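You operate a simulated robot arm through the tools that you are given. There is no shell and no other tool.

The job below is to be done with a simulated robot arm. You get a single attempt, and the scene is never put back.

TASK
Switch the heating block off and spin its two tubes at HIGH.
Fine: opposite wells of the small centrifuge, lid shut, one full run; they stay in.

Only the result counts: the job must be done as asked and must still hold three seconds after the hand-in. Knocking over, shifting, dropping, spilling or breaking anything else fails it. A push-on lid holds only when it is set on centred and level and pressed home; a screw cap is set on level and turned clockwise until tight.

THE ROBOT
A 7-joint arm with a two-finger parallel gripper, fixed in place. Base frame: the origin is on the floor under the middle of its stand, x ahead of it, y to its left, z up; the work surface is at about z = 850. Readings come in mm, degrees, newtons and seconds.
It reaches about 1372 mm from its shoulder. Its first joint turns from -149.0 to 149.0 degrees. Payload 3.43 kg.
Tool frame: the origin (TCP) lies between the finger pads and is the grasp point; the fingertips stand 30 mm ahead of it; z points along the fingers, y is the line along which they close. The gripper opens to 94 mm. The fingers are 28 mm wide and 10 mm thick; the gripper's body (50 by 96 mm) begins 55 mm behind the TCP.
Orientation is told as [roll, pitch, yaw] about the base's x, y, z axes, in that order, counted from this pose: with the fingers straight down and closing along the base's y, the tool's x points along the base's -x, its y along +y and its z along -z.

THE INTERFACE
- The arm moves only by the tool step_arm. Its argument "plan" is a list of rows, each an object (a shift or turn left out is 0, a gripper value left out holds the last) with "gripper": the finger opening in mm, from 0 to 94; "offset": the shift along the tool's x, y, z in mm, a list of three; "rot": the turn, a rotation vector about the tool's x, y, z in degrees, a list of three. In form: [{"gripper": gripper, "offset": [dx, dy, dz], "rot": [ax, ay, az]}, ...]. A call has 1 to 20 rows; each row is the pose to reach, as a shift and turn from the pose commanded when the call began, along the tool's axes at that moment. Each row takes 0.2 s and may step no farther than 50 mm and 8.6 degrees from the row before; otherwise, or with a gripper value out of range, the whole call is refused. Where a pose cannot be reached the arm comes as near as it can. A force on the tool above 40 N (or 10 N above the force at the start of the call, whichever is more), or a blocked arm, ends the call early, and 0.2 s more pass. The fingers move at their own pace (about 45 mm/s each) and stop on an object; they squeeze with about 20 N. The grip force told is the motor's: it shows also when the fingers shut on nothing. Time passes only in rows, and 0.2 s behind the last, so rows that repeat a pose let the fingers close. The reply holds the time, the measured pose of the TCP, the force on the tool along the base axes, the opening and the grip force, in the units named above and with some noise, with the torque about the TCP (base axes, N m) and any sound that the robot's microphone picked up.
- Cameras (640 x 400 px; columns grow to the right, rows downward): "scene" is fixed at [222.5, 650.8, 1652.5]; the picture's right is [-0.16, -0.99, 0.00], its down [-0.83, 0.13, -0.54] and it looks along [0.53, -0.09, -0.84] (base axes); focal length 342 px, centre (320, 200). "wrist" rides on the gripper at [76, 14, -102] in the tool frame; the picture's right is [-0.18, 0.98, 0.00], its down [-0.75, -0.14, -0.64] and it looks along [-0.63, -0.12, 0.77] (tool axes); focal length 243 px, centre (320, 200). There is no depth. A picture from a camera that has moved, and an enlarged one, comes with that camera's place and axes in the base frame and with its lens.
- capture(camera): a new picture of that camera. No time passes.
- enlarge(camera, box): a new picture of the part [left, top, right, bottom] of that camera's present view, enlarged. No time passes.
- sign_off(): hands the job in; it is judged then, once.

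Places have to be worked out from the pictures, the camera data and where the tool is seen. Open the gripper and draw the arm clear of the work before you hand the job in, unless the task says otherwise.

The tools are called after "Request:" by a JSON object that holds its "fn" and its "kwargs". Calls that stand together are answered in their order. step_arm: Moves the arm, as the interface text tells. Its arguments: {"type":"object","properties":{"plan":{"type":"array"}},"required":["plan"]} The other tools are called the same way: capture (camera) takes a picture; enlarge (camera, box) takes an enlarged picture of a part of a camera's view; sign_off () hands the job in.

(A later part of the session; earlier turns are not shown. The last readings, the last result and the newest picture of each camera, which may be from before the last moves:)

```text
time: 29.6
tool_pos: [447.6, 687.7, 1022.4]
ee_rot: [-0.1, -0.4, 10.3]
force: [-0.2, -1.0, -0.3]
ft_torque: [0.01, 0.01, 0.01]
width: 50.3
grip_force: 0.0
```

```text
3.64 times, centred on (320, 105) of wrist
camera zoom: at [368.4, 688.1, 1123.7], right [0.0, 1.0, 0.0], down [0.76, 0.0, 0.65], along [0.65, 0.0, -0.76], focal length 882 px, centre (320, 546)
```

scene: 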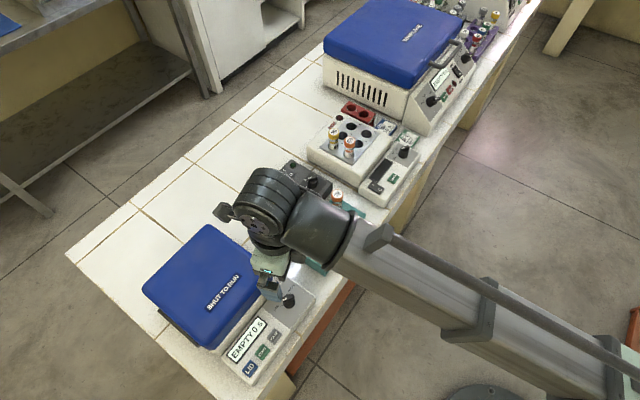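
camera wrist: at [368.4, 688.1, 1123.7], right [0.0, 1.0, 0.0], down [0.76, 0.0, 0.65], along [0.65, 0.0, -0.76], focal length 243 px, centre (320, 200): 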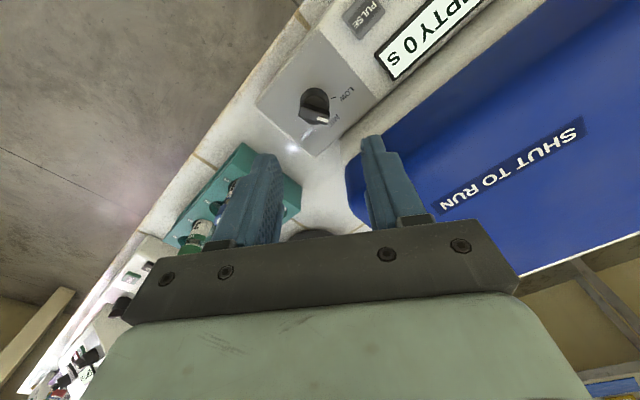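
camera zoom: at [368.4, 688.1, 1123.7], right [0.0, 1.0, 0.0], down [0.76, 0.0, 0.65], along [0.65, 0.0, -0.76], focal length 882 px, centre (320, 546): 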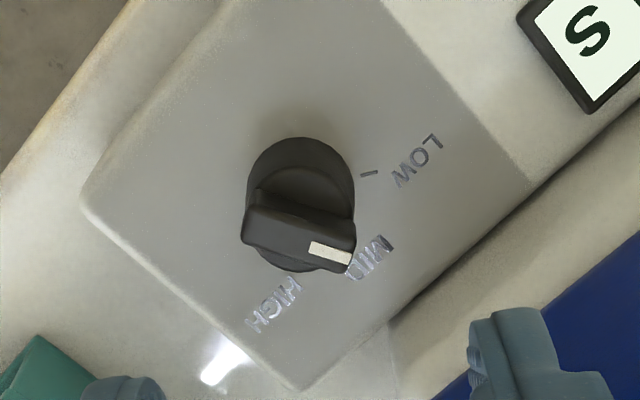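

The pointer is between LOW and MID as reckoned (about 68–70°). I turn on to yaw 35, go down around the knob and grip its body again.

Request:
{"fn": "step_arm", "kwargs": {"plan": [{"gripper": 50, "offset": [0.2, -1.2, 0], "rot": [0, 0, -8]}, {"offset": [0.2, -1.2, 0], "rot": [0, 0, -16]}, {"offset": [0.2, -1.2, 0], "rot": [0, 0, -24.5]}, {"offset": [0.2, -1.2, 35], "rot": [0, 0, -24.5]}, {"offset": [0.2, -1.2, 60], "rot": [0, 0, -24.5]}, {"offset": [0.2, -1.2, 75], "rot": [0, 0, -24.5]}, {"offset": [0.2, -1.2, 81], "rot": [0, 0, -24.5]}, {"offset": [0.2, -1.2, 81], "rot": [0, 0, -24.5]}]}}

Request:
{"fn": "enlarge", "kwargs": {"camera": "wrist", "box": [220, 40, 420, 240]}}

```text
time: 31.4
tool_pos: [447.9, 684.7, 940.7]
ee_rot: [-0.1, -0.4, 34.8]
force: [0.1, -0.3, 0.5]
ft_torque: [-0.04, -0.02, 0.03]
width: 49.9
grip_force: 0.1
```

```text
2.00 times, centred on (320, 140) of wrist
camera zoom: at [375.7, 654.1, 1041.4], right [-0.41, 0.91, 0.0], down [0.7, 0.31, 0.65], along [0.59, 0.26, -0.76], focal length 485 px, centre (320, 320)
```

zoom: 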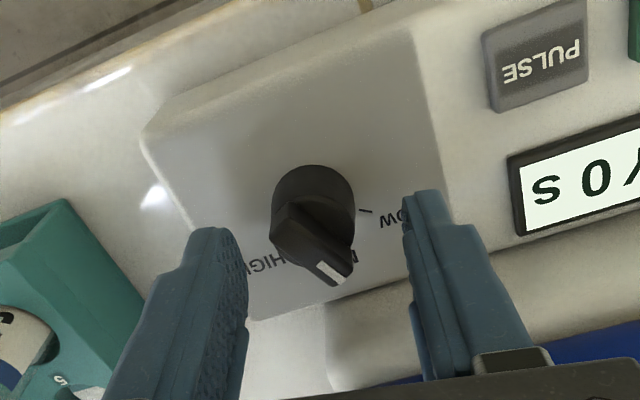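

The fingers straddle the knob evenly. I close on its body.

Request:
{"fn": "step_arm", "kwargs": {"plan": [{"gripper": 5}, {"gripper": 5}, {"gripper": 5}, {"gripper": 5}]}}

Request:
{"fn": "enlarge", "kwargs": {"camera": "wrist", "box": [220, 40, 420, 240]}}

```text
time: 32.4
tool_pos: [449.3, 683.7, 940.2]
ee_rot: [-0.2, -0.3, 34.6]
force: [13.4, -14.4, -3.2]
ft_torque: [-0.38, -0.67, 0.01]
width: 25.3
grip_force: 45.2
```

```text
2.00 times, centred on (320, 140) of wrist
camera zoom: at [376.7, 653.0, 1041.4], right [-0.41, 0.91, 0.0], down [0.7, 0.31, 0.65], along [0.59, 0.26, -0.76], focal length 485 px, centre (320, 320)
```

zoom: 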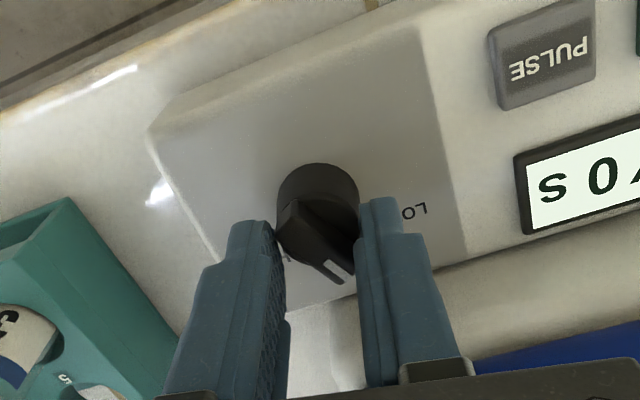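

Gripped at 25.3 mm, but with about 19 N sideways: the knob lies some mm toward the tool's -y. I recentre before turning.

Request:
{"fn": "step_arm", "kwargs": {"plan": [{"gripper": 5, "offset": [0, -1, 0]}, {"gripper": 5, "offset": [0, -1.5, 0]}]}}

```text
time: 33.0
tool_pos: [449.3, 684.8, 940.9]
ee_rot: [-0.2, -0.2, 34.7]
force: [7.1, -13.0, -14.4]
ft_torque: [0.1, -0.92, 0.04]
width: 25.3
grip_force: 45.1
```

The sideways force fell to about 15 N; I shift on a little further to relieve it.

Request:
{"fn": "step_arm", "kwargs": {"plan": [{"gripper": 5, "offset": [0, -1.5, 0]}, {"gripper": 5, "offset": [0, -3, 0]}]}}

```text
time: 33.6
tool_pos: [448.7, 683.6, 942.2]
ee_rot: [0.2, -0.2, 34.9]
force: [-7.8, 4.3, -18.4]
ft_torque: [0.35, -0.11, -0.04]
width: 25.1
grip_force: 44.9
```

Nearly centred now. I turn clockwise by 85° to bring the pointer to HIGH.

Request:
{"fn": "step_arm", "kwargs": {"plan": [{"gripper": 5, "offset": [0, 0.8, 0], "rot": [0, 0, 5]}, {"offset": [0, 0.8, 0], "rot": [0, 0, 10]}, {"offset": [0, 0.8, 0], "rot": [0, 0, 15]}, {"offset": [0, 0.8, 0], "rot": [0, 0, 20]}, {"offset": [0, 0.8, 0], "rot": [0, 0, 25]}, {"offset": [0, 0.8, 0], "rot": [0, 0, 30]}, {"offset": [0, 0.8, 0], "rot": [0, 0, 35]}, {"offset": [0, 0.8, 0], "rot": [0, 0, 40]}, {"offset": [0, 0.8, 0], "rot": [0, 0, 45]}, {"offset": [0, 0.8, 0], "rot": [0, 0, 50]}, {"offset": [0, 0.8, 0], "rot": [0, 0, 55]}, {"offset": [0, 0.8, 0], "rot": [0, 0, 60]}]}}

Request:
{"fn": "enlarge", "kwargs": {"camera": "wrist", "box": [220, 40, 420, 240]}}

```text
time: 36.2
tool_pos: [448.5, 682.8, 941.1]
ee_rot: [0.0, -0.2, -25.4]
force: [-23.4, -8.1, -8.9]
ft_torque: [-0.28, 0.49, 0.06]
width: 25.5
grip_force: 45.1
```

```text
2.00 times, centred on (320, 140) of wrist
camera zoom: at [385.0, 728.0, 1042.2], right [0.59, 0.81, 0.0], down [0.62, -0.45, 0.64], along [0.52, -0.38, -0.77], focal length 485 px, centre (320, 320)
```

zoom: 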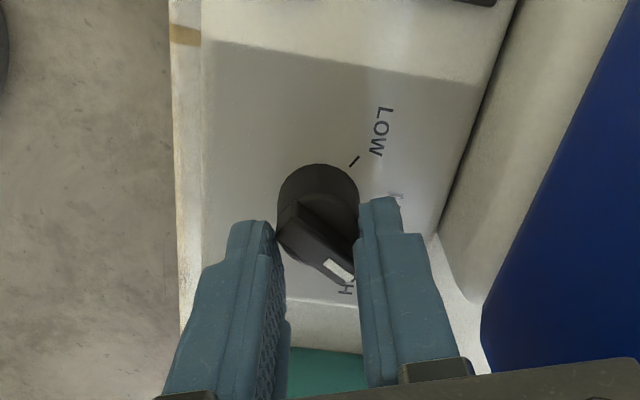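

Turned 60° so far; a sideways force of about 24 N (toward -x) has built up, so I shift a few mm to relieve it, then read again.

Request:
{"fn": "step_arm", "kwargs": {"plan": [{"gripper": 5, "offset": [1.2, -1.1, 0]}, {"gripper": 5, "offset": [2.3, -2.2, 0]}]}}

```text
time: 36.8
tool_pos: [448.3, 681.3, 940.8]
ee_rot: [0.3, -0.2, -25.3]
force: [-2.6, -6.2, -7.5]
ft_torque: [0.23, 1.2, -0.02]
width: 25.5
grip_force: 44.9
```

Good, the force is down to a few newtons. I turn the remaining 25°.

Request:
{"fn": "step_arm", "kwargs": {"plan": [{"gripper": 5, "offset": [0, 0, 0], "rot": [0, 0, 5]}, {"offset": [0, 0, 0], "rot": [0, 0, 10]}, {"offset": [0, 0, 0], "rot": [0, 0, 15]}, {"offset": [0, 0, 0], "rot": [0, 0, 20]}, {"offset": [0, 0, 0], "rot": [0, 0, 25]}]}}

Request:
{"fn": "enlarge", "kwargs": {"camera": "wrist", "box": [220, 40, 420, 240]}}

```text
time: 38.0
tool_pos: [447.9, 682.0, 940.8]
ee_rot: [0.3, -0.3, -50.3]
force: [11.0, -6.6, -10.6]
ft_torque: [-1.01, -1.06, -0.06]
width: 25.4
grip_force: 45.1
```

```text
2.00 times, centred on (320, 140) of wrist
camera zoom: at [409.3, 749.5, 1042.3], right [0.88, 0.48, 0.01], down [0.37, -0.67, 0.64], along [0.32, -0.56, -0.77], focal length 485 px, centre (320, 320)
```

zoom: 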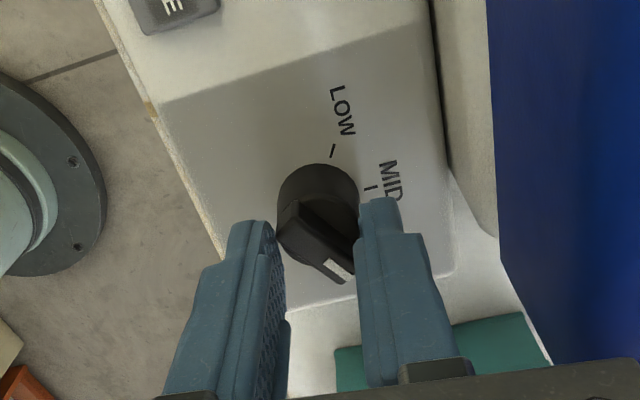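

I release, lift clear and look at where the pointer ended.

Request:
{"fn": "step_arm", "kwargs": {"plan": [{"gripper": 50}, {"gripper": 50}, {"offset": [0, 0, -25]}, {"offset": [0, 0, -70]}, {"offset": [0, 0, -110]}, {"offset": [0, 0, -110]}]}}

Request:
{"fn": "enlarge", "kwargs": {"camera": "wrist", "box": [240, 20, 400, 160]}}

Request:
{"fn": "enlarge", "kwargs": {"camera": "scene", "box": [230, 250, 350, 350]}}

```text
time: 39.4
tool_pos: [446.9, 683.6, 1051.1]
ee_rot: [0.2, -0.1, -50.3]
force: [-1.1, 0.0, -0.8]
ft_torque: [-0.04, 0.0, 0.01]
width: 49.9
grip_force: 0.1
```

```text
2.86 times, centred on (320, 90) of wrist
camera zoom: at [408.8, 750.8, 1153.8], right [0.87, 0.49, 0.0], down [0.37, -0.67, 0.64], along [0.32, -0.56, -0.77], focal length 693 px, centre (320, 514)
```

zoom: 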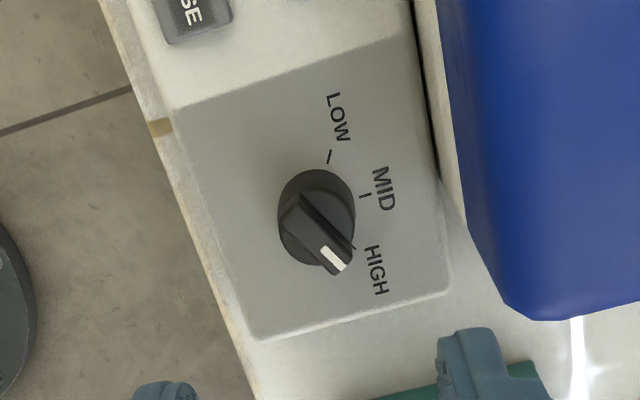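

```text
4.00 times, centred on (290, 300) of scene
camera zoom: at [222.5, 650.8, 1652.5], right [-0.16, -0.99, 0.0], down [-0.83, 0.13, -0.54], along [0.53, -0.09, -0.84], focal length 1369 px, centre (440, -200)
```

zoom: 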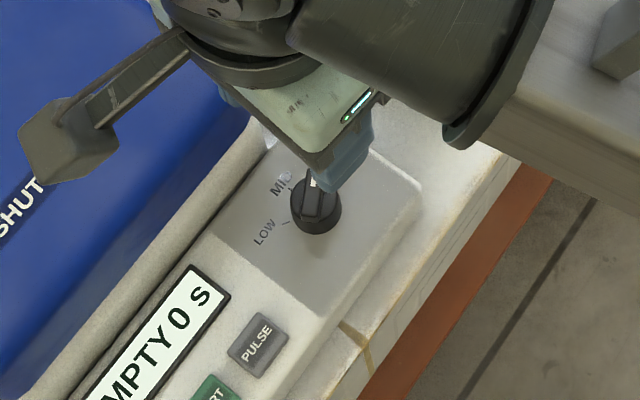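

I zoom in more on the knob to measure the pointer's angle against the HIGH tick.

Request:
{"fn": "enlarge", "kwargs": {"camera": "wrist", "box": [295, 65, 355, 120]}}

```text
7.27 times, centred on (325, 92) of wrist
camera zoom: at [408.8, 750.8, 1153.8], right [0.87, 0.49, 0.0], down [0.37, -0.67, 0.64], along [0.32, -0.56, -0.77], focal length 1764 px, centre (284, 982)
```

zoom: 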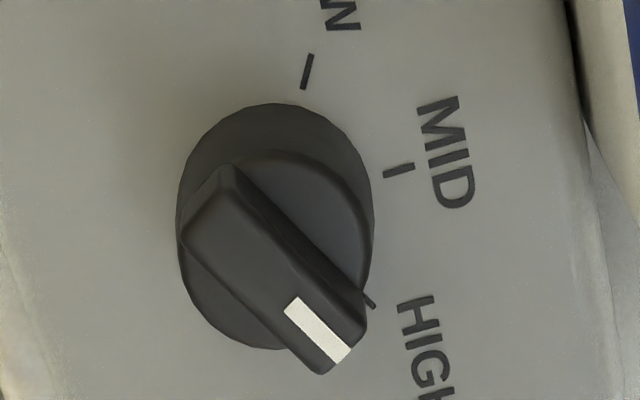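

The pointer (about -18°) is some 5° past the HIGH tick (about -12 to -15°). I go back down, grip and turn it back by 5° so it sits square on HIGH.

Request:
{"fn": "step_arm", "kwargs": {"plan": [{"gripper": 50, "offset": [0, 0, 40]}, {"offset": [0, 0.5, 80]}, {"offset": [0, 0.5, 100]}, {"offset": [0, 0.5, 110]}, {"gripper": 5, "offset": [0, 0.5, 110]}, {"offset": [0, 0.5, 110]}, {"offset": [0, 0.5, 110]}, {"offset": [0, 0.5, 110]}, {"offset": [0, 0.5, 110], "rot": [0, 0, -2.5]}, {"offset": [0, 0.5, 110], "rot": [0, 0, -5.5]}, {"offset": [0, 0.5, 110], "rot": [0, 0, -5.5]}]}}

Request:
{"fn": "step_arm", "kwargs": {"plan": [{"gripper": 50}, {"gripper": 50}, {"offset": [0, 0, -25]}, {"offset": [0, 0, -70]}, {"offset": [0, 0, -110]}, {"offset": [0, 0, -110]}]}}

Request:
{"fn": "enlarge", "kwargs": {"camera": "wrist", "box": [295, 65, 355, 120]}}

```text
time: 41.8
tool_pos: [447.4, 682.2, 941.1]
ee_rot: [0.2, -0.1, -44.6]
force: [-3.5, -2.2, -12.8]
ft_torque: [0.33, 0.24, 0.01]
width: 25.2
grip_force: 45.1
```

```text
time: 43.2
tool_pos: [447.5, 681.7, 1051.3]
ee_rot: [0.2, -0.1, -44.8]
force: [-0.1, 0.7, -0.2]
ft_torque: [0.01, -0.06, 0.02]
width: 50.1
grip_force: 0.1
```

```text
7.27 times, centred on (325, 92) of wrist
camera zoom: at [402.7, 745.2, 1152.8], right [0.82, 0.57, 0.0], down [0.43, -0.63, 0.64], along [0.37, -0.53, -0.77], focal length 1764 px, centre (284, 982)
```

zoom: 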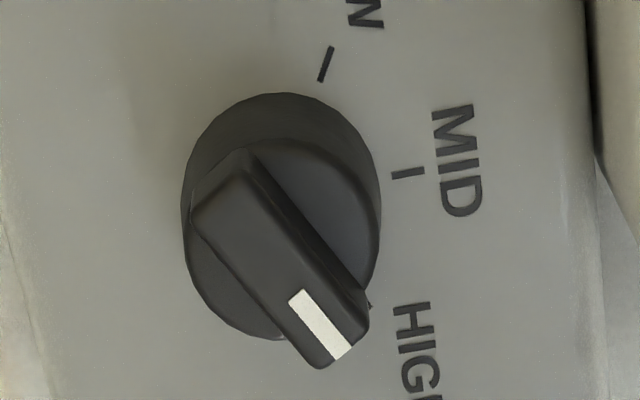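

The pointer now reads about -15°, on HIGH within a few degrees. Next the LID button, at about (329, 775, 900): I swing to yaw 40 (hand and camera kept on the front side, clear of the lid's sweep), closed fingers, and hover over it.

Request:
{"fn": "step_arm", "kwargs": {"plan": [{"gripper": 0, "offset": [13.6, -1.6, -10], "rot": [0, 0, -8]}, {"offset": [27.2, -3.1, -20], "rot": [0, 0, -16]}, {"offset": [40.9, -4.7, -30], "rot": [0, 0, -24]}, {"offset": [54.5, -6.3, -30], "rot": [0, 0, -32]}, {"offset": [68.1, -7.9, -30], "rot": [0, 0, -40]}, {"offset": [81.7, -9.4, -30], "rot": [0, 0, -48]}, {"offset": [95.3, -11, -30], "rot": [0, 0, -56]}, {"offset": [109, -12.6, -20], "rot": [0, 0, -64]}, {"offset": [122.6, -14.2, 0], "rot": [0, 0, -72]}, {"offset": [136.2, -15.7, 25], "rot": [0, 0, -80]}, {"offset": [149.8, -17.3, 50], "rot": [0, 0, -84.8]}, {"offset": [149.8, -17.3, 50], "rot": [0, 0, -84.8]}]}}

Request:
{"fn": "capture", "kwargs": {"camera": "wrist"}}

Request:
{"fn": "capture", "kwargs": {"camera": "scene"}}

```text
time: 45.8
tool_pos: [327.5, 775.8, 1001.5]
ee_rot: [-0.1, -0.4, 40.2]
force: [0.0, 1.1, 0.4]
ft_torque: [0.02, 0.0, -0.04]
width: 0.0
grip_force: 19.3
```

```text
taken
camera wrist: at [259.8, 737.7, 1102.9], right [-0.49, 0.87, 0.0], down [0.66, 0.38, 0.65], along [0.56, 0.32, -0.76], focal length 243 px, centre (320, 200)
```

wrist: 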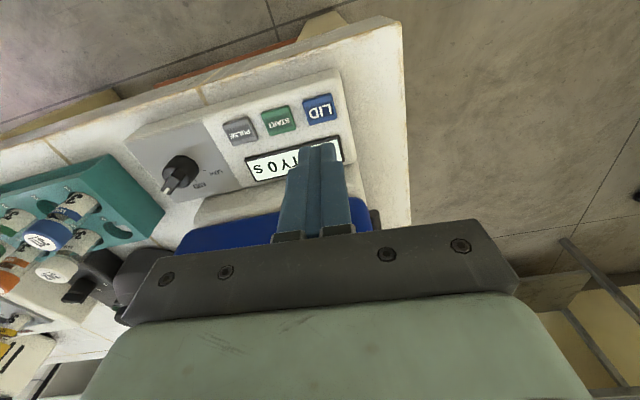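

```text
taken
```

scene: 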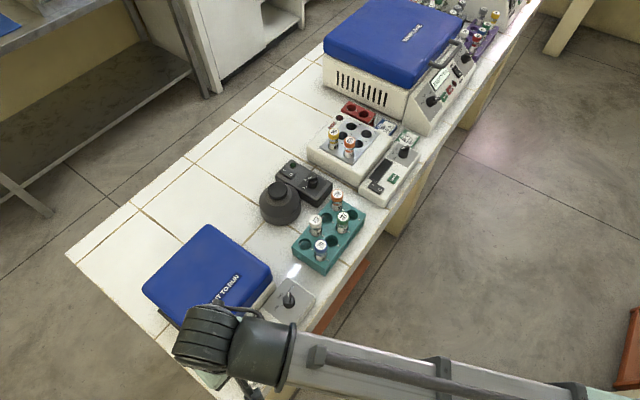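

The closed tips are about 3–4 mm behind the LID button's centre; I correct that and come down to just above it, then press in small steps.

Request:
{"fn": "step_arm", "kwargs": {"plan": [{"gripper": 0, "offset": [2.7, 0.6, 20]}, {"offset": [2.7, 0.6, 45]}, {"offset": [2.7, 0.6, 58]}, {"offset": [2.7, 0.6, 62]}, {"offset": [2.7, 0.6, 64]}, {"offset": [2.7, 0.6, 66]}]}}

Request:
{"fn": "capture", "kwargs": {"camera": "wrist"}}

```text
time: 47.2
tool_pos: [325.8, 774.9, 934.9]
ee_rot: [-0.1, -0.2, 40.0]
force: [1.0, -0.3, -0.2]
ft_torque: [0.0, 0.0, 0.03]
width: 0.0
grip_force: 19.9
```

```text
taken
camera wrist: at [257.5, 736.1, 1036.3], right [-0.49, 0.87, 0.0], down [0.67, 0.38, 0.65], along [0.56, 0.32, -0.76], focal length 243 px, centre (320, 200)
```

wrist: 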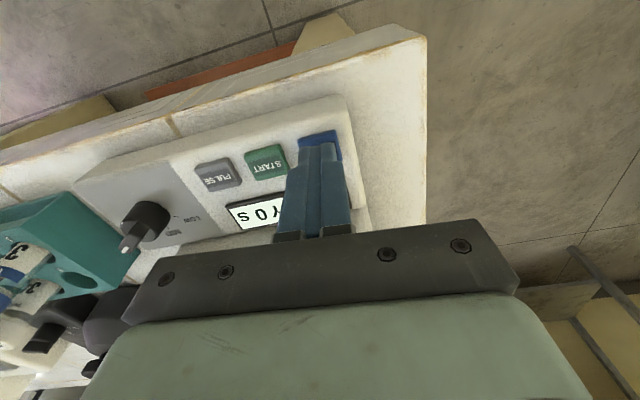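

The tips stand right over the blue LID button. I press down in 1.5–2 mm steps until I feel contact.

Request:
{"fn": "step_arm", "kwargs": {"plan": [{"gripper": 0, "offset": [0, 0, 2]}, {"offset": [0, 0, 4]}, {"offset": [0, 0, 5.5]}, {"offset": [0, 0, 7]}]}}

Request:
{"fn": "capture", "kwargs": {"camera": "wrist"}}

```text
time: 48.2
tool_pos: [325.6, 774.3, 928.2]
ee_rot: [-0.1, -0.3, 40.0]
force: [0.0, -0.1, -0.6]
ft_torque: [0.02, -0.03, 0.0]
width: 0.1
grip_force: 20.5
```

```text
taken
camera wrist: at [258.1, 736.5, 1029.3], right [-0.49, 0.87, 0.0], down [0.66, 0.38, 0.65], along [0.56, 0.32, -0.76], focal length 243 px, centre (320, 200)
```

wrist: 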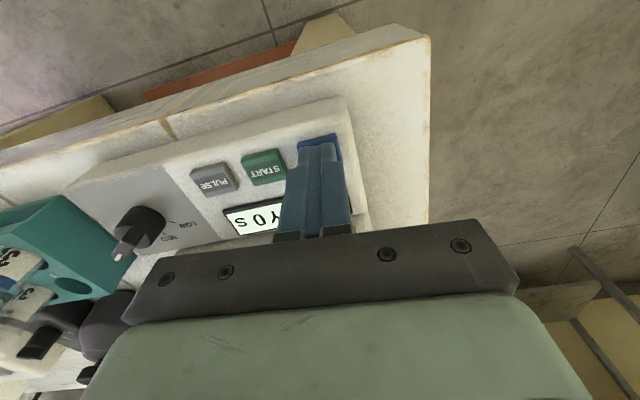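

No contact yet at tip 898; I press on downward.

Request:
{"fn": "step_arm", "kwargs": {"plan": [{"gripper": 0, "offset": [0, 0, 2]}, {"offset": [0, 0, 3.5]}, {"offset": [0, 0, 5]}, {"offset": [0, 0, 6.5]}]}}

Request:
{"fn": "capture", "kwargs": {"camera": "scene"}}

```text
time: 49.2
tool_pos: [325.2, 774.5, 921.0]
ee_rot: [-0.1, -0.3, 39.9]
force: [0.4, 0.5, 8.4]
ft_torque: [0.05, -0.03, -0.01]
width: 0.0
grip_force: 20.3
heard: click
```

```text
taken
```

scene: 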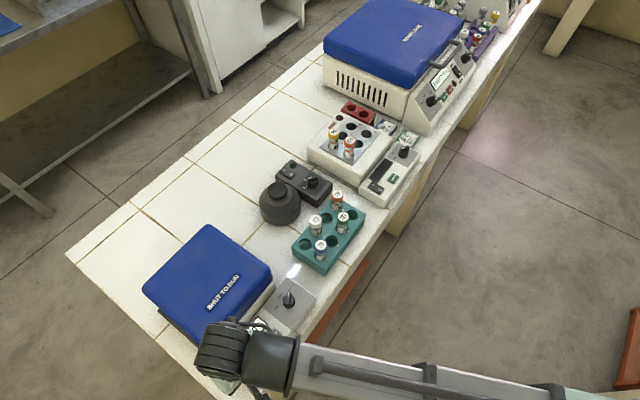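

A click was heard. I lift off the button and see what the lid does.

Request:
{"fn": "step_arm", "kwargs": {"plan": [{"gripper": 0, "offset": [0, 0, -10]}, {"offset": [0, 0, -30]}, {"offset": [5, 0, -60]}, {"offset": [10, 0, -90]}]}}

Request:
{"fn": "capture", "kwargs": {"camera": "scene"}}

Request:
{"fn": "capture", "kwargs": {"camera": "wrist"}}

```text
time: 50.2
tool_pos: [318.8, 769.2, 1012.2]
ee_rot: [0.0, -0.2, 40.0]
force: [-0.3, 0.6, 0.6]
ft_torque: [-0.03, 0.01, 0.0]
width: 0.0
grip_force: 20.1
```

```text
taken
```

scene: 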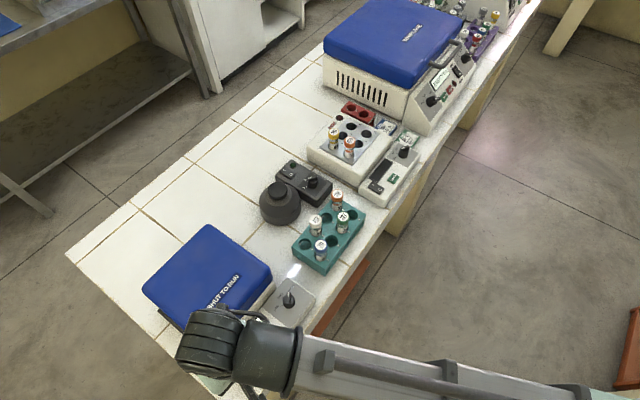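

```text
taken
camera wrist: at [251.1, 730.4, 1112.9], right [-0.49, 0.87, 0.0], down [0.67, 0.38, 0.65], along [0.56, 0.32, -0.76], focal length 243 px, centre (320, 200)
```

wrist: 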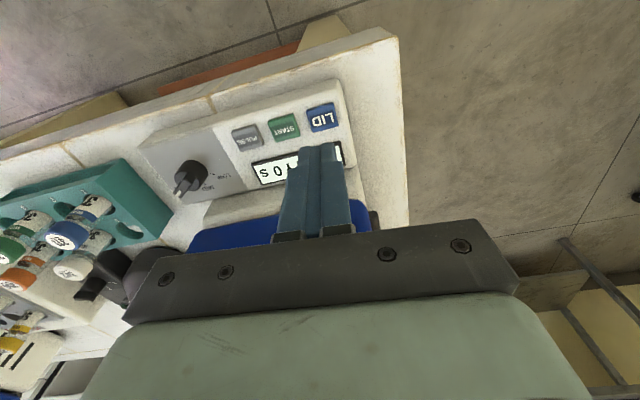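

The lid did not spring up visibly; it may only be unlatched. I enlarge to see whether it stands ajar.

Request:
{"fn": "enlarge", "kwargs": {"camera": "scene", "box": [120, 210, 300, 370]}}

Request:
{"fn": "enlarge", "kwargs": {"camera": "wrist", "box": [140, 70, 420, 270]}}

```text
2.50 times, centred on (210, 290) of scene
camera zoom: at [222.5, 650.8, 1652.5], right [-0.16, -0.99, 0.0], down [-0.83, 0.13, -0.54], along [0.53, -0.09, -0.84], focal length 855 px, centre (595, -25)
```

zoom: 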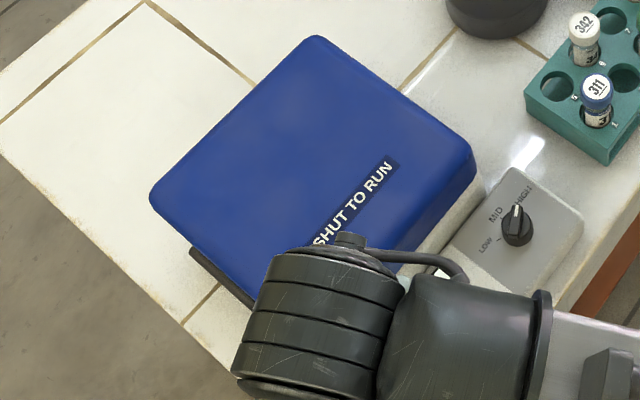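

```text
2.00 times, centred on (280, 170) of wrist
camera zoom: at [251.1, 730.4, 1112.9], right [-0.49, 0.87, 0.0], down [0.67, 0.38, 0.65], along [0.56, 0.32, -0.76], focal length 485 px, centre (400, 260)
```

zoom: 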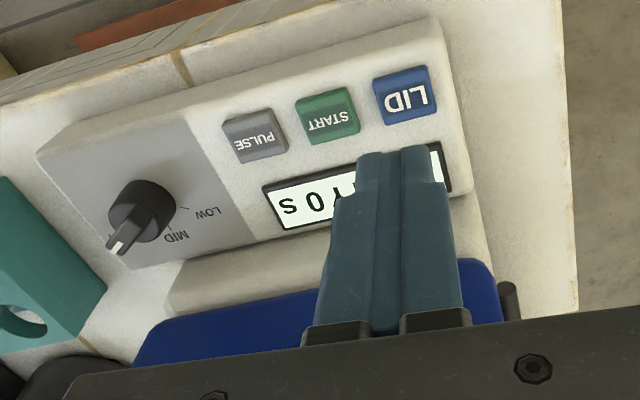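

The lid seems only unlatched, maybe risen by 2–3 mm. I back off to the front and open the fingers to look at the lid's front edge and the display.

Request:
{"fn": "step_arm", "kwargs": {"plan": [{"gripper": 94, "offset": [40, -20, 0]}, {"offset": [80, -40, 0]}, {"offset": [110, -55, 10]}, {"offset": [110, -55, 20]}]}}

Request:
{"fn": "capture", "kwargs": {"camera": "wrist"}}

Request:
{"fn": "enlarge", "kwargs": {"camera": "wrist", "box": [200, 100, 460, 260]}}

Request:
{"fn": "enlarge", "kwargs": {"camera": "scene", "box": [120, 210, 320, 390]}}

```text
time: 51.2
tool_pos: [269.6, 655.8, 989.8]
ee_rot: [-0.1, -0.2, 40.1]
force: [-1.1, 0.1, 0.3]
ft_torque: [0.0, 0.0, -0.01]
width: 86.7
grip_force: 0.1
```

```text
taken
camera wrist: at [201.5, 617.6, 1090.8], right [-0.49, 0.87, 0.0], down [0.67, 0.38, 0.65], along [0.56, 0.32, -0.76], focal length 243 px, centre (320, 200)
```

wrist: 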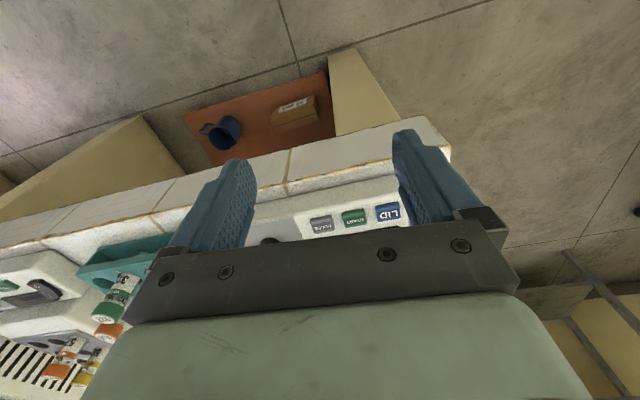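

```text
2.46 times, centred on (330, 180) of wrist
camera zoom: at [201.5, 617.6, 1090.8], right [-0.49, 0.87, 0.0], down [0.67, 0.38, 0.65], along [0.56, 0.32, -0.76], focal length 597 px, centre (295, 249)
```

zoom: 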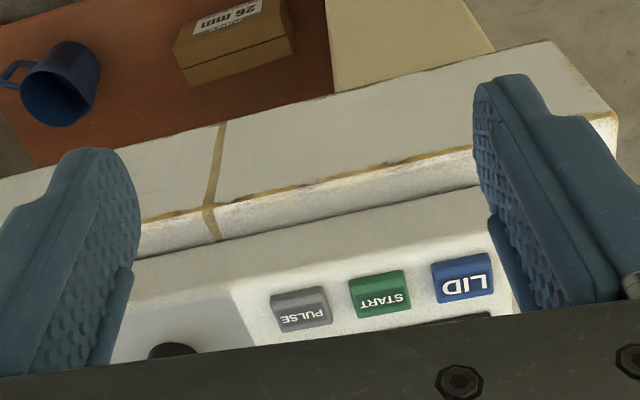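

```text
2.22 times, centred on (220, 300) of scene
camera zoom: at [222.5, 650.8, 1652.5], right [-0.16, -0.99, 0.0], down [-0.83, 0.13, -0.54], along [0.53, -0.09, -0.84], focal length 760 px, centre (542, -22)
```

zoom: 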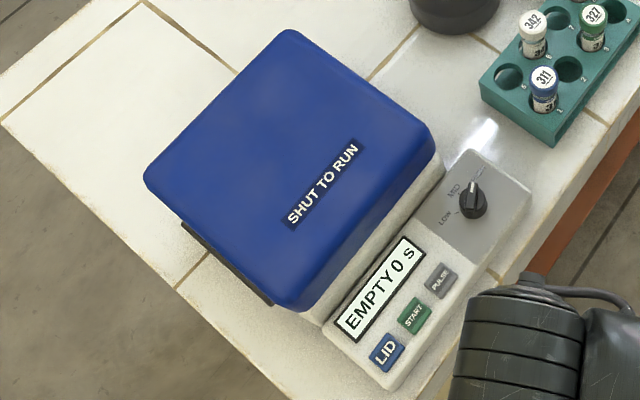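

The dark bar along the lid's left side looks like a hinge (or a lift tab), and the lid has moved at most a little. I travel high round to the left side to look at it.

Request:
{"fn": "step_arm", "kwargs": {"plan": [{"gripper": 94, "offset": [0, 0, -45]}, {"offset": [0, 0, -90]}, {"offset": [0, 0, -130]}, {"offset": [-28, 15, -130], "rot": [0, 0, 7.5]}, {"offset": [-57, 30, -130], "rot": [0, 0, 15]}, {"offset": [-86, 45, -130], "rot": [0, 0, 22.5]}, {"offset": [-115, 60, -130], "rot": [0, 0, 30]}, {"offset": [-143, 75, -130], "rot": [0, 0, 37.5]}, {"offset": [-172, 90, -130], "rot": [0, 0, 45]}, {"offset": [-200, 106, -130], "rot": [0, 0, 52.5]}, {"offset": [-229, 121, -130], "rot": [0, 0, 60]}, {"offset": [-258, 136, -130], "rot": [0, 0, 67.5]}, {"offset": [-286, 151, -120], "rot": [0, 0, 75]}, {"offset": [-286, 151, -90], "rot": [0, 0, 75]}, {"offset": [-286, 151, -90], "rot": [0, 0, 75]}]}}

Request:
{"fn": "capture", "kwargs": {"camera": "wrist"}}

Request:
{"fn": "capture", "kwargs": {"camera": "scene"}}

```text
time: 53.2
tool_pos: [330.5, 811.1, 1122.0]
ee_rot: [-1.1, 0.6, -1.4]
force: [-8.2, -25.3, 14.4]
ft_torque: [-0.07, 0.2, 0.31]
width: 79.9
grip_force: 0.0
stopped in row 9: the force on the tool passed its limit at 57 N (the readings are from after the stop); the commanded pose is now the measured one
```

```text
taken
camera wrist: at [255.1, 829.7, 1223.8], right [0.21, 0.98, -0.02], down [0.76, -0.15, 0.64], along [0.62, -0.15, -0.77], focal length 243 px, centre (320, 200)
```

wrist: 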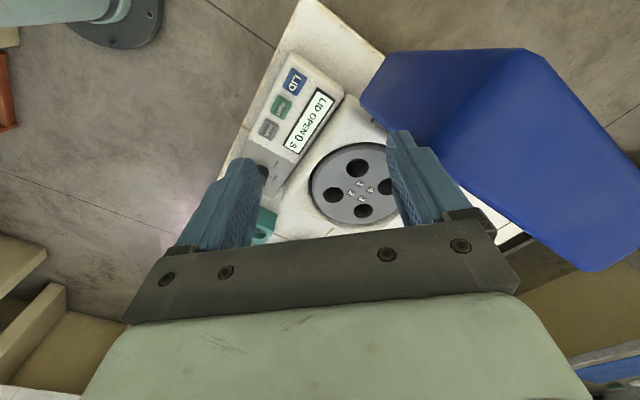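

```text
taken
```

scene: 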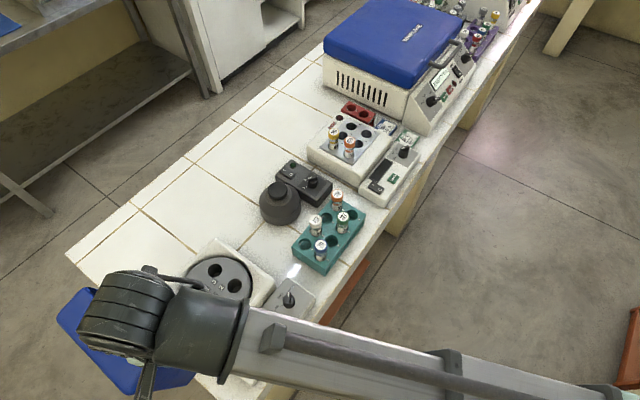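

The lid was still swinging up slowly: it is now open on its left hinge ("LID OPEN 0 S") and met my finger. I back straight off along the force, away from the lid, and look.

Request:
{"fn": "step_arm", "kwargs": {"plan": [{"gripper": 94, "offset": [4, -12, -8]}, {"offset": [6, -30, -20]}, {"offset": [6, -60, -40]}, {"offset": [6, -100, -60]}, {"offset": [6, -130, -60]}]}}

Request:
{"fn": "capture", "kwargs": {"camera": "wrist"}}

Request:
{"fn": "capture", "kwargs": {"camera": "scene"}}

```text
time: 54.4
tool_pos: [327.3, 696.1, 1160.7]
ee_rot: [0.5, 0.2, -1.4]
force: [-0.1, -0.4, 0.2]
ft_torque: [-0.03, 0.01, 0.04]
width: 93.8
grip_force: 0.1
out of reach, approached as far as the arm can: row 4, 5
```

```text
taken
camera wrist: at [251.9, 711.5, 1262.1], right [0.21, 0.98, 0.01], down [0.75, -0.17, 0.64], along [0.63, -0.12, -0.77], focal length 243 px, centre (320, 200)
```

wrist: 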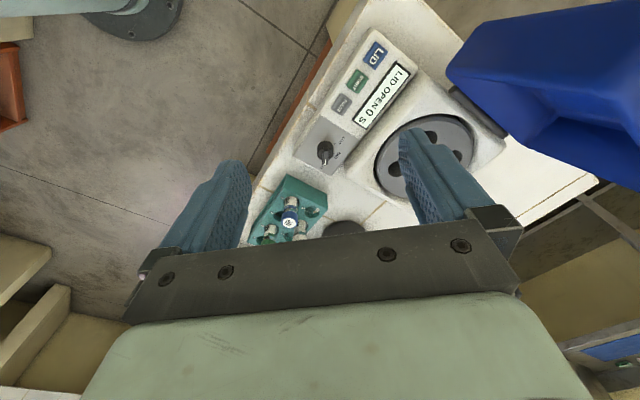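

```text
taken
```

scene: 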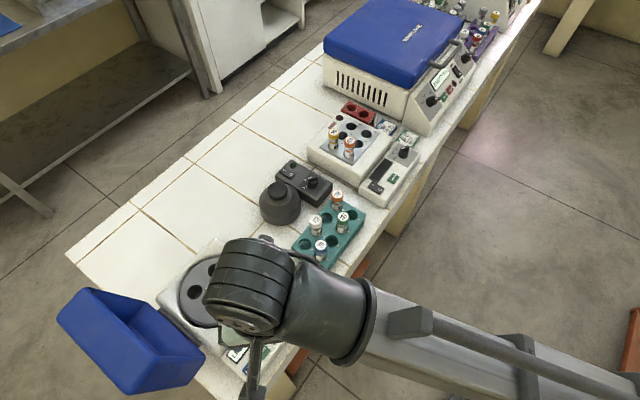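

The lid stands open about 110° on its left hinge, and the display says LID OPEN. I enlarge the rotor.

Request:
{"fn": "enlarge", "kwargs": {"camera": "wrist", "box": [330, 80, 520, 230]}}

Request:
{"fn": "enlarge", "kwargs": {"camera": "scene", "box": [40, 230, 260, 390]}}

```text
2.67 times, centred on (425, 155) of wrist
camera zoom: at [251.9, 711.5, 1262.1], right [0.21, 0.98, 0.01], down [0.75, -0.17, 0.64], along [0.63, -0.12, -0.77], focal length 647 px, centre (40, 320)
```

zoom: 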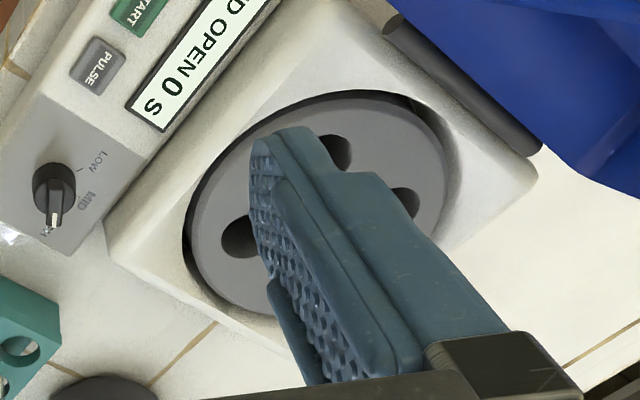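

```text
2.50 times, centred on (150, 310) of scene
camera zoom: at [222.5, 650.8, 1652.5], right [-0.16, -0.99, 0.0], down [-0.83, 0.13, -0.54], along [0.53, -0.09, -0.84], focal length 855 px, centre (745, -75)
```

zoom: 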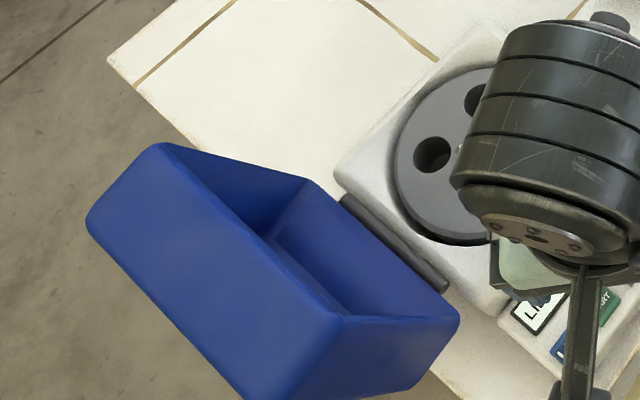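

The rotor is a flat disc with wells, its centre at about (487, 836). I move a bit for an unobstructed look between the open fingers, staying clear of the raised lid.

Request:
{"fn": "step_arm", "kwargs": {"plan": [{"gripper": 94, "offset": [-17, 29, 0], "rot": [0, 0, -8]}, {"offset": [-35, 58, 0], "rot": [0, 0, -16]}, {"offset": [-52, 87, 0], "rot": [0, 0, -24]}, {"offset": [-70, 112, 0], "rot": [0, 0, -31]}, {"offset": [-70, 112, 0], "rot": [0, 0, -31]}]}}

Request:
{"fn": "capture", "kwargs": {"camera": "wrist"}}

```text
time: 55.6
tool_pos: [401.2, 807.1, 1158.4]
ee_rot: [-0.4, 0.9, 29.6]
force: [-0.3, 0.7, 0.4]
ft_torque: [0.04, -0.03, 0.02]
width: 94.0
grip_force: 0.1
```

```text
taken
camera wrist: at [327.6, 782.9, 1260.4], right [-0.33, 0.94, -0.01], down [0.73, 0.26, 0.63], along [0.6, 0.2, -0.78], focal length 243 px, centre (320, 200)
```

wrist: 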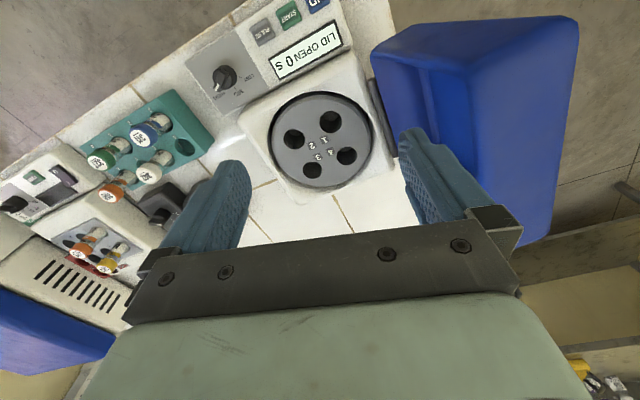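

Request:
{"fn": "enlarge", "kwargs": {"camera": "wrist", "box": [230, 60, 410, 220]}}

Request:
{"fn": "enlarge", "kwargs": {"camera": "wrist", "box": [0, 80, 260, 290]}}

```text
2.50 times, centred on (320, 140) of wrist
camera zoom: at [327.6, 782.9, 1260.4], right [-0.33, 0.94, -0.01], down [0.73, 0.26, 0.63], along [0.6, 0.2, -0.78], focal length 606 px, centre (320, 350)
```

zoom: 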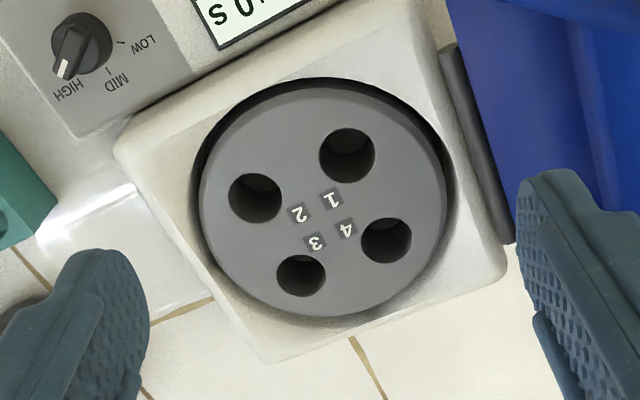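

```text
1.90 times, centred on (130, 185) of wrist
camera zoom: at [327.6, 782.9, 1260.4], right [-0.33, 0.94, -0.01], down [0.73, 0.26, 0.63], along [0.6, 0.2, -0.78], focal length 462 px, centre (682, 229)
```

zoom: 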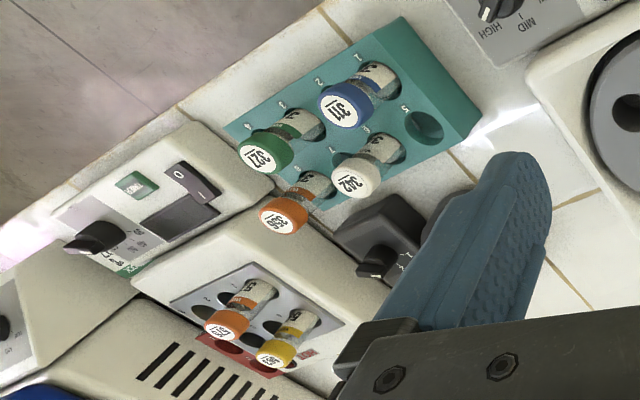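

The rotor has four wells, numbered 1–4, at about W1 (448, 837), W2 (490.5, 795), W3 (532, 837), W4 (491, 880), top z ≈ 921; opposite pairs are 1–3 and 2–4, and the knob clearly points at HIGH. I level the hand and travel high to the heating block at yaw -115 to fetch the tubes.

Request:
{"fn": "step_arm", "kwargs": {"plan": [{"gripper": 94, "rot": [-0.4, -0.9, 0.4]}]}}

Request:
{"fn": "step_arm", "kwargs": {"plan": [{"gripper": 94, "offset": [-14, -26, 0], "rot": [0, 0, 8]}, {"offset": [-28, -51, 0], "rot": [0, 0, 16]}, {"offset": [-42, -77, 0], "rot": [0, 0, 24]}, {"offset": [-56, -103, 0], "rot": [0, 0, 32]}, {"offset": [-70, -128, 0], "rot": [0, 0, 40]}, {"offset": [-84, -154, 0], "rot": [0, 0, 48]}, {"offset": [-98, -180, 0], "rot": [0, 0, 56]}, {"offset": [-112, -205, 0], "rot": [0, 0, 64]}, {"offset": [-127, -231, 0], "rot": [0, 0, 72]}, {"offset": [-141, -257, 0], "rot": [0, 0, 80]}, {"offset": [-155, -283, 0], "rot": [0, 0, 88]}, {"offset": [-169, -308, 0], "rot": [0, 0, 96]}, {"offset": [-183, -334, 0], "rot": [0, 0, 104]}, {"offset": [-197, -360, 10], "rot": [0, 0, 112]}, {"offset": [-211, -386, 20], "rot": [0, 0, 120]}, {"offset": [-225, -411, 30], "rot": [0, 0, 128]}, {"offset": [-239, -437, 45], "rot": [0, 0, 136]}, {"offset": [-253.6, -462.7, 58], "rot": [0, 0, 144]}, {"offset": [-253.6, -462.7, 58], "rot": [0, 0, 144]}]}}

Request:
{"fn": "capture", "kwargs": {"camera": "wrist"}}

Request:
{"fn": "capture", "kwargs": {"camera": "scene"}}

```text
time: 56.0
tool_pos: [399.3, 806.9, 1159.0]
ee_rot: [0.0, 0.0, 29.2]
force: [-0.6, 0.8, -0.5]
ft_torque: [-0.03, 0.01, -0.03]
width: 94.2
grip_force: 0.0
```

```text
time: 60.0
tool_pos: [845.2, 525.0, 1101.4]
ee_rot: [0.0, 0.0, -114.9]
force: [-0.1, 0.0, -0.2]
ft_torque: [-0.02, 0.01, -0.01]
width: 93.9
grip_force: 0.0
```

```text
taken
camera wrist: at [890.1, 588.8, 1203.4], right [0.81, -0.58, 0.0], down [-0.45, -0.62, 0.64], along [-0.37, -0.52, -0.77], focal length 243 px, centre (320, 200)
```

wrist: 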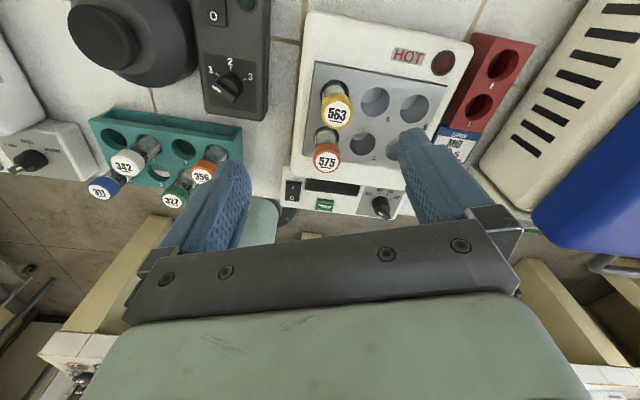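

```text
taken
```

scene: 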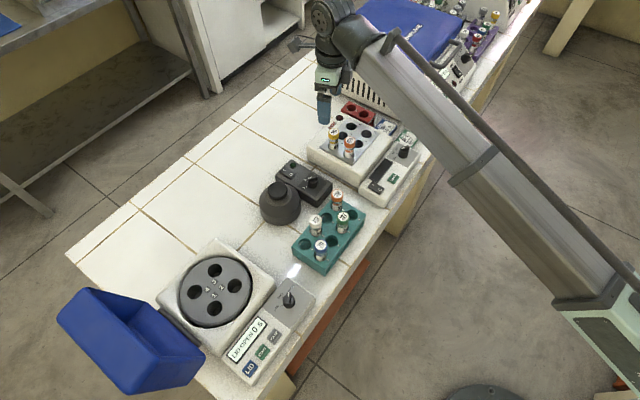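

The tubes and the open rotor are both well in view. I enlarge the tubes in the wrist view and scene view, and the rotor in the scene view.

Request:
{"fn": "enlarge", "kwargs": {"camera": "wrist", "box": [280, 50, 440, 210]}}

Request:
{"fn": "enlarge", "kwargs": {"camera": "scene", "box": [300, 90, 400, 170]}}

Request:
{"fn": "enlarge", "kwargs": {"camera": "scene", "box": [150, 230, 290, 340]}}

```text
2.50 times, centred on (360, 130) of wrist
camera zoom: at [890.1, 588.8, 1203.4], right [0.81, -0.58, 0.0], down [-0.45, -0.62, 0.64], along [-0.37, -0.52, -0.77], focal length 606 px, centre (220, 375)
```

zoom: 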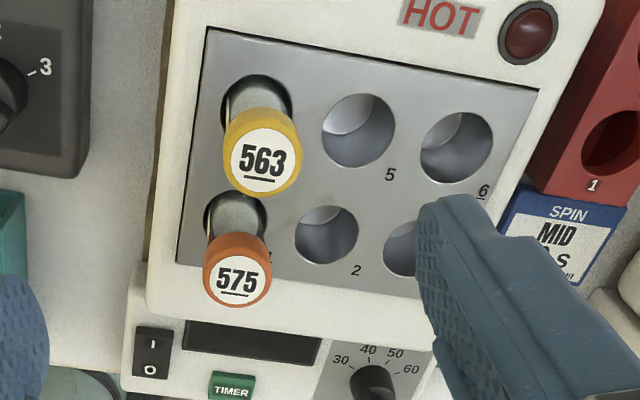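

```text
5.00 times, centred on (350, 130) of scene
camera zoom: at [222.5, 650.8, 1652.5], right [-0.16, -0.99, 0.0], down [-0.83, 0.13, -0.54], along [0.53, -0.09, -0.84], focal length 1711 px, centre (170, 550)
```

zoom: 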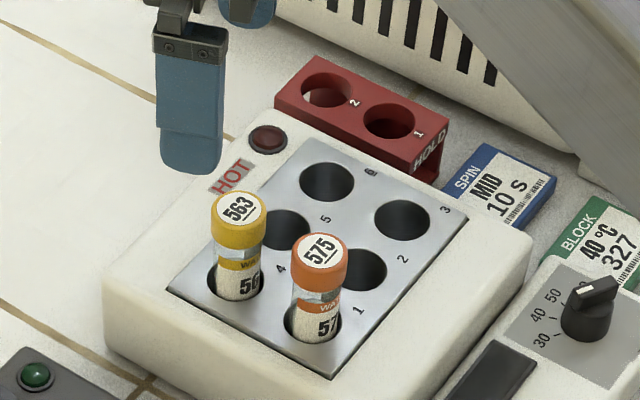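

```text
3.64 times, centred on (220, 285) of scene
camera zoom: at [222.5, 650.8, 1652.5], right [-0.16, -0.99, 0.0], down [-0.83, 0.13, -0.54], along [0.53, -0.09, -0.84], focal length 1244 px, centre (684, -109)
```

zoom: 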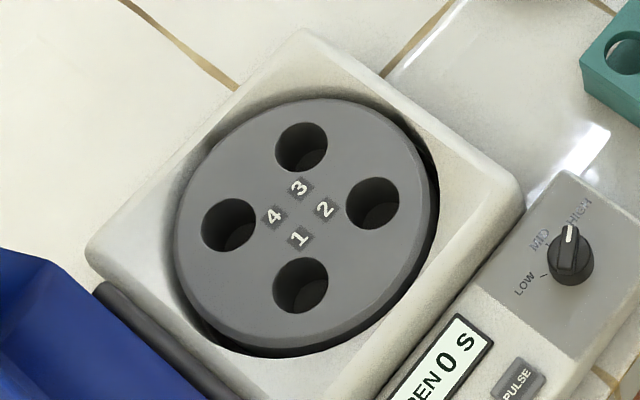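

I get consistent fixes: 563's cap top at (855.6, 511.4, 981), 575's at (818.5, 474.5, 980), block plate at z ≈ 921.5. I move over 563 with a 62 mm opening and come down to just above the cap for a check.

Request:
{"fn": "step_arm", "kwargs": {"plan": [{"gripper": 62, "offset": [-4, 8, 20]}, {"offset": [-8.8, 15.3, 45]}, {"offset": [-8.8, 15.3, 70]}, {"offset": [-8.8, 15.3, 80]}, {"offset": [-8.8, 15.3, 80]}]}}

Request:
{"fn": "capture", "kwargs": {"camera": "wrist"}}

Request:
{"fn": "enlarge", "kwargs": {"camera": "scene", "box": [300, 70, 400, 170]}}

```text
time: 61.2
tool_pos: [856.8, 512.4, 1022.6]
ee_rot: [0.0, -0.1, -114.8]
force: [0.4, -0.1, -0.5]
ft_torque: [-0.01, 0.01, -0.02]
width: 62.0
grip_force: 0.0
```

```text
taken
camera wrist: at [900.9, 575.1, 1124.0], right [0.82, -0.58, 0.0], down [-0.44, -0.63, 0.64], along [-0.37, -0.52, -0.77], focal length 243 px, centre (320, 200)
```

wrist: 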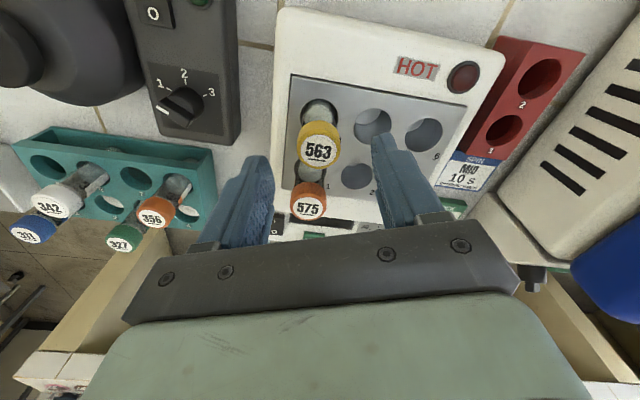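

```text
4.00 times, centred on (350, 120) of scene
camera zoom: at [222.5, 650.8, 1652.5], right [-0.16, -0.99, 0.0], down [-0.83, 0.13, -0.54], along [0.53, -0.09, -0.84], focal length 1369 px, centre (200, 520)
```

zoom: 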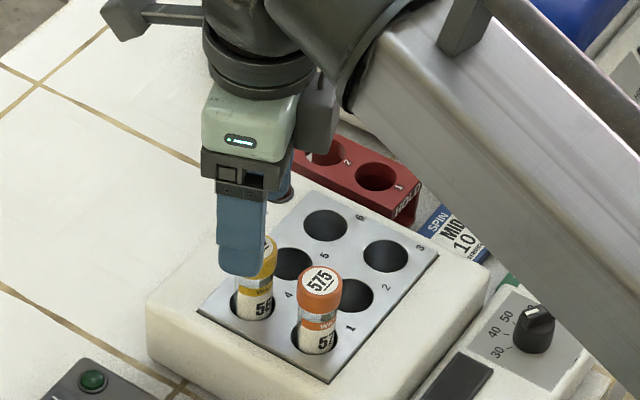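

The cap of 563 lies right on the tool axis. I lower the fingers around it and close gently.

Request:
{"fn": "step_arm", "kwargs": {"plan": [{"gripper": 62, "offset": [0, 0, 15]}, {"offset": [0, 0, 30]}, {"offset": [0, 0, 40]}, {"offset": [0, 0, 40]}, {"gripper": 20, "offset": [0, 0, 40]}, {"offset": [0, 0, 40]}, {"offset": [0, 0, 40]}, {"offset": [0, 0, 40]}]}}

Request:
{"fn": "capture", "kwargs": {"camera": "wrist"}}

Request:
{"fn": "enlarge", "kwargs": {"camera": "scene", "box": [300, 70, 400, 170]}}

```text
time: 63.0
tool_pos: [855.2, 512.3, 982.9]
ee_rot: [0.0, 0.0, -114.7]
force: [0.6, -0.4, 0.5]
ft_torque: [-0.01, 0.0, -0.04]
width: 28.7
grip_force: 19.8
```

```text
taken
camera wrist: at [900.5, 575.5, 1083.6], right [0.82, -0.58, 0.0], down [-0.44, -0.63, 0.64], along [-0.37, -0.52, -0.77], focal length 243 px, centre (320, 200)
```

wrist: 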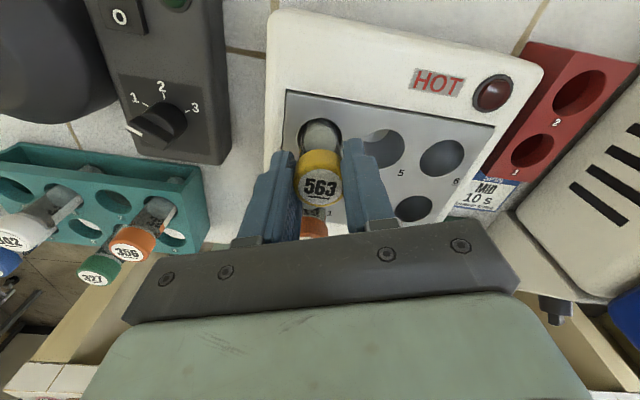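

```text
4.00 times, centred on (350, 120) of scene
camera zoom: at [222.5, 650.8, 1652.5], right [-0.16, -0.99, 0.0], down [-0.83, 0.13, -0.54], along [0.53, -0.09, -0.84], focal length 1369 px, centre (200, 520)
```

zoom: 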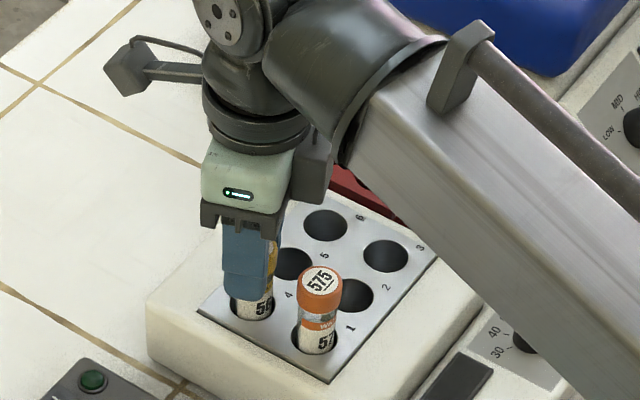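

Gripped: width 28.7 mm, even force. I lift straight up, slowly at first.

Request:
{"fn": "step_arm", "kwargs": {"plan": [{"gripper": 20, "offset": [0, 0, -5]}, {"offset": [0, 0, -15]}, {"offset": [0, 0, -35]}, {"offset": [0, 0, -60]}, {"offset": [0, 0, -90]}, {"offset": [0, 0, -120]}, {"offset": [0, 0, -150]}, {"offset": [0, 0, -170]}, {"offset": [0, 0, -170]}]}}

Request:
{"fn": "capture", "kwargs": {"camera": "wrist"}}

Request:
{"fn": "capture", "kwargs": {"camera": "scene"}}

```text
time: 65.0
tool_pos: [857.3, 512.4, 1151.6]
ee_rot: [0.0, 0.1, -114.8]
force: [-0.4, 0.0, -0.2]
ft_torque: [0.0, 0.03, -0.04]
width: 28.8
grip_force: 19.7
```

```text
taken
camera wrist: at [901.8, 575.1, 1253.4], right [0.82, -0.58, 0.0], down [-0.44, -0.63, 0.64], along [-0.37, -0.52, -0.77], focal length 243 px, centre (320, 200)
```

wrist: 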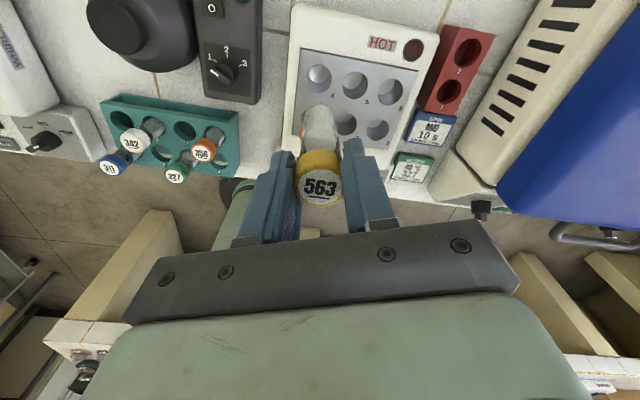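

```text
taken
```

scene: 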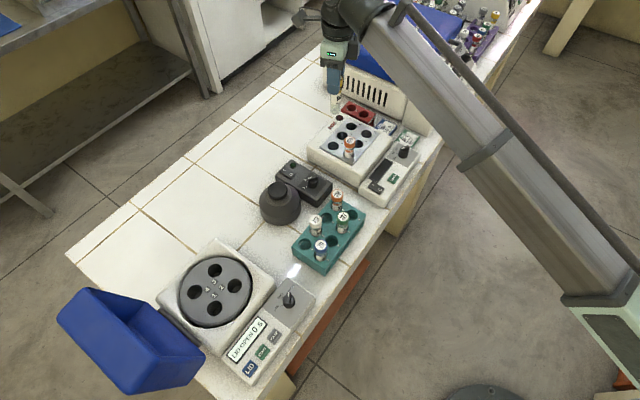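

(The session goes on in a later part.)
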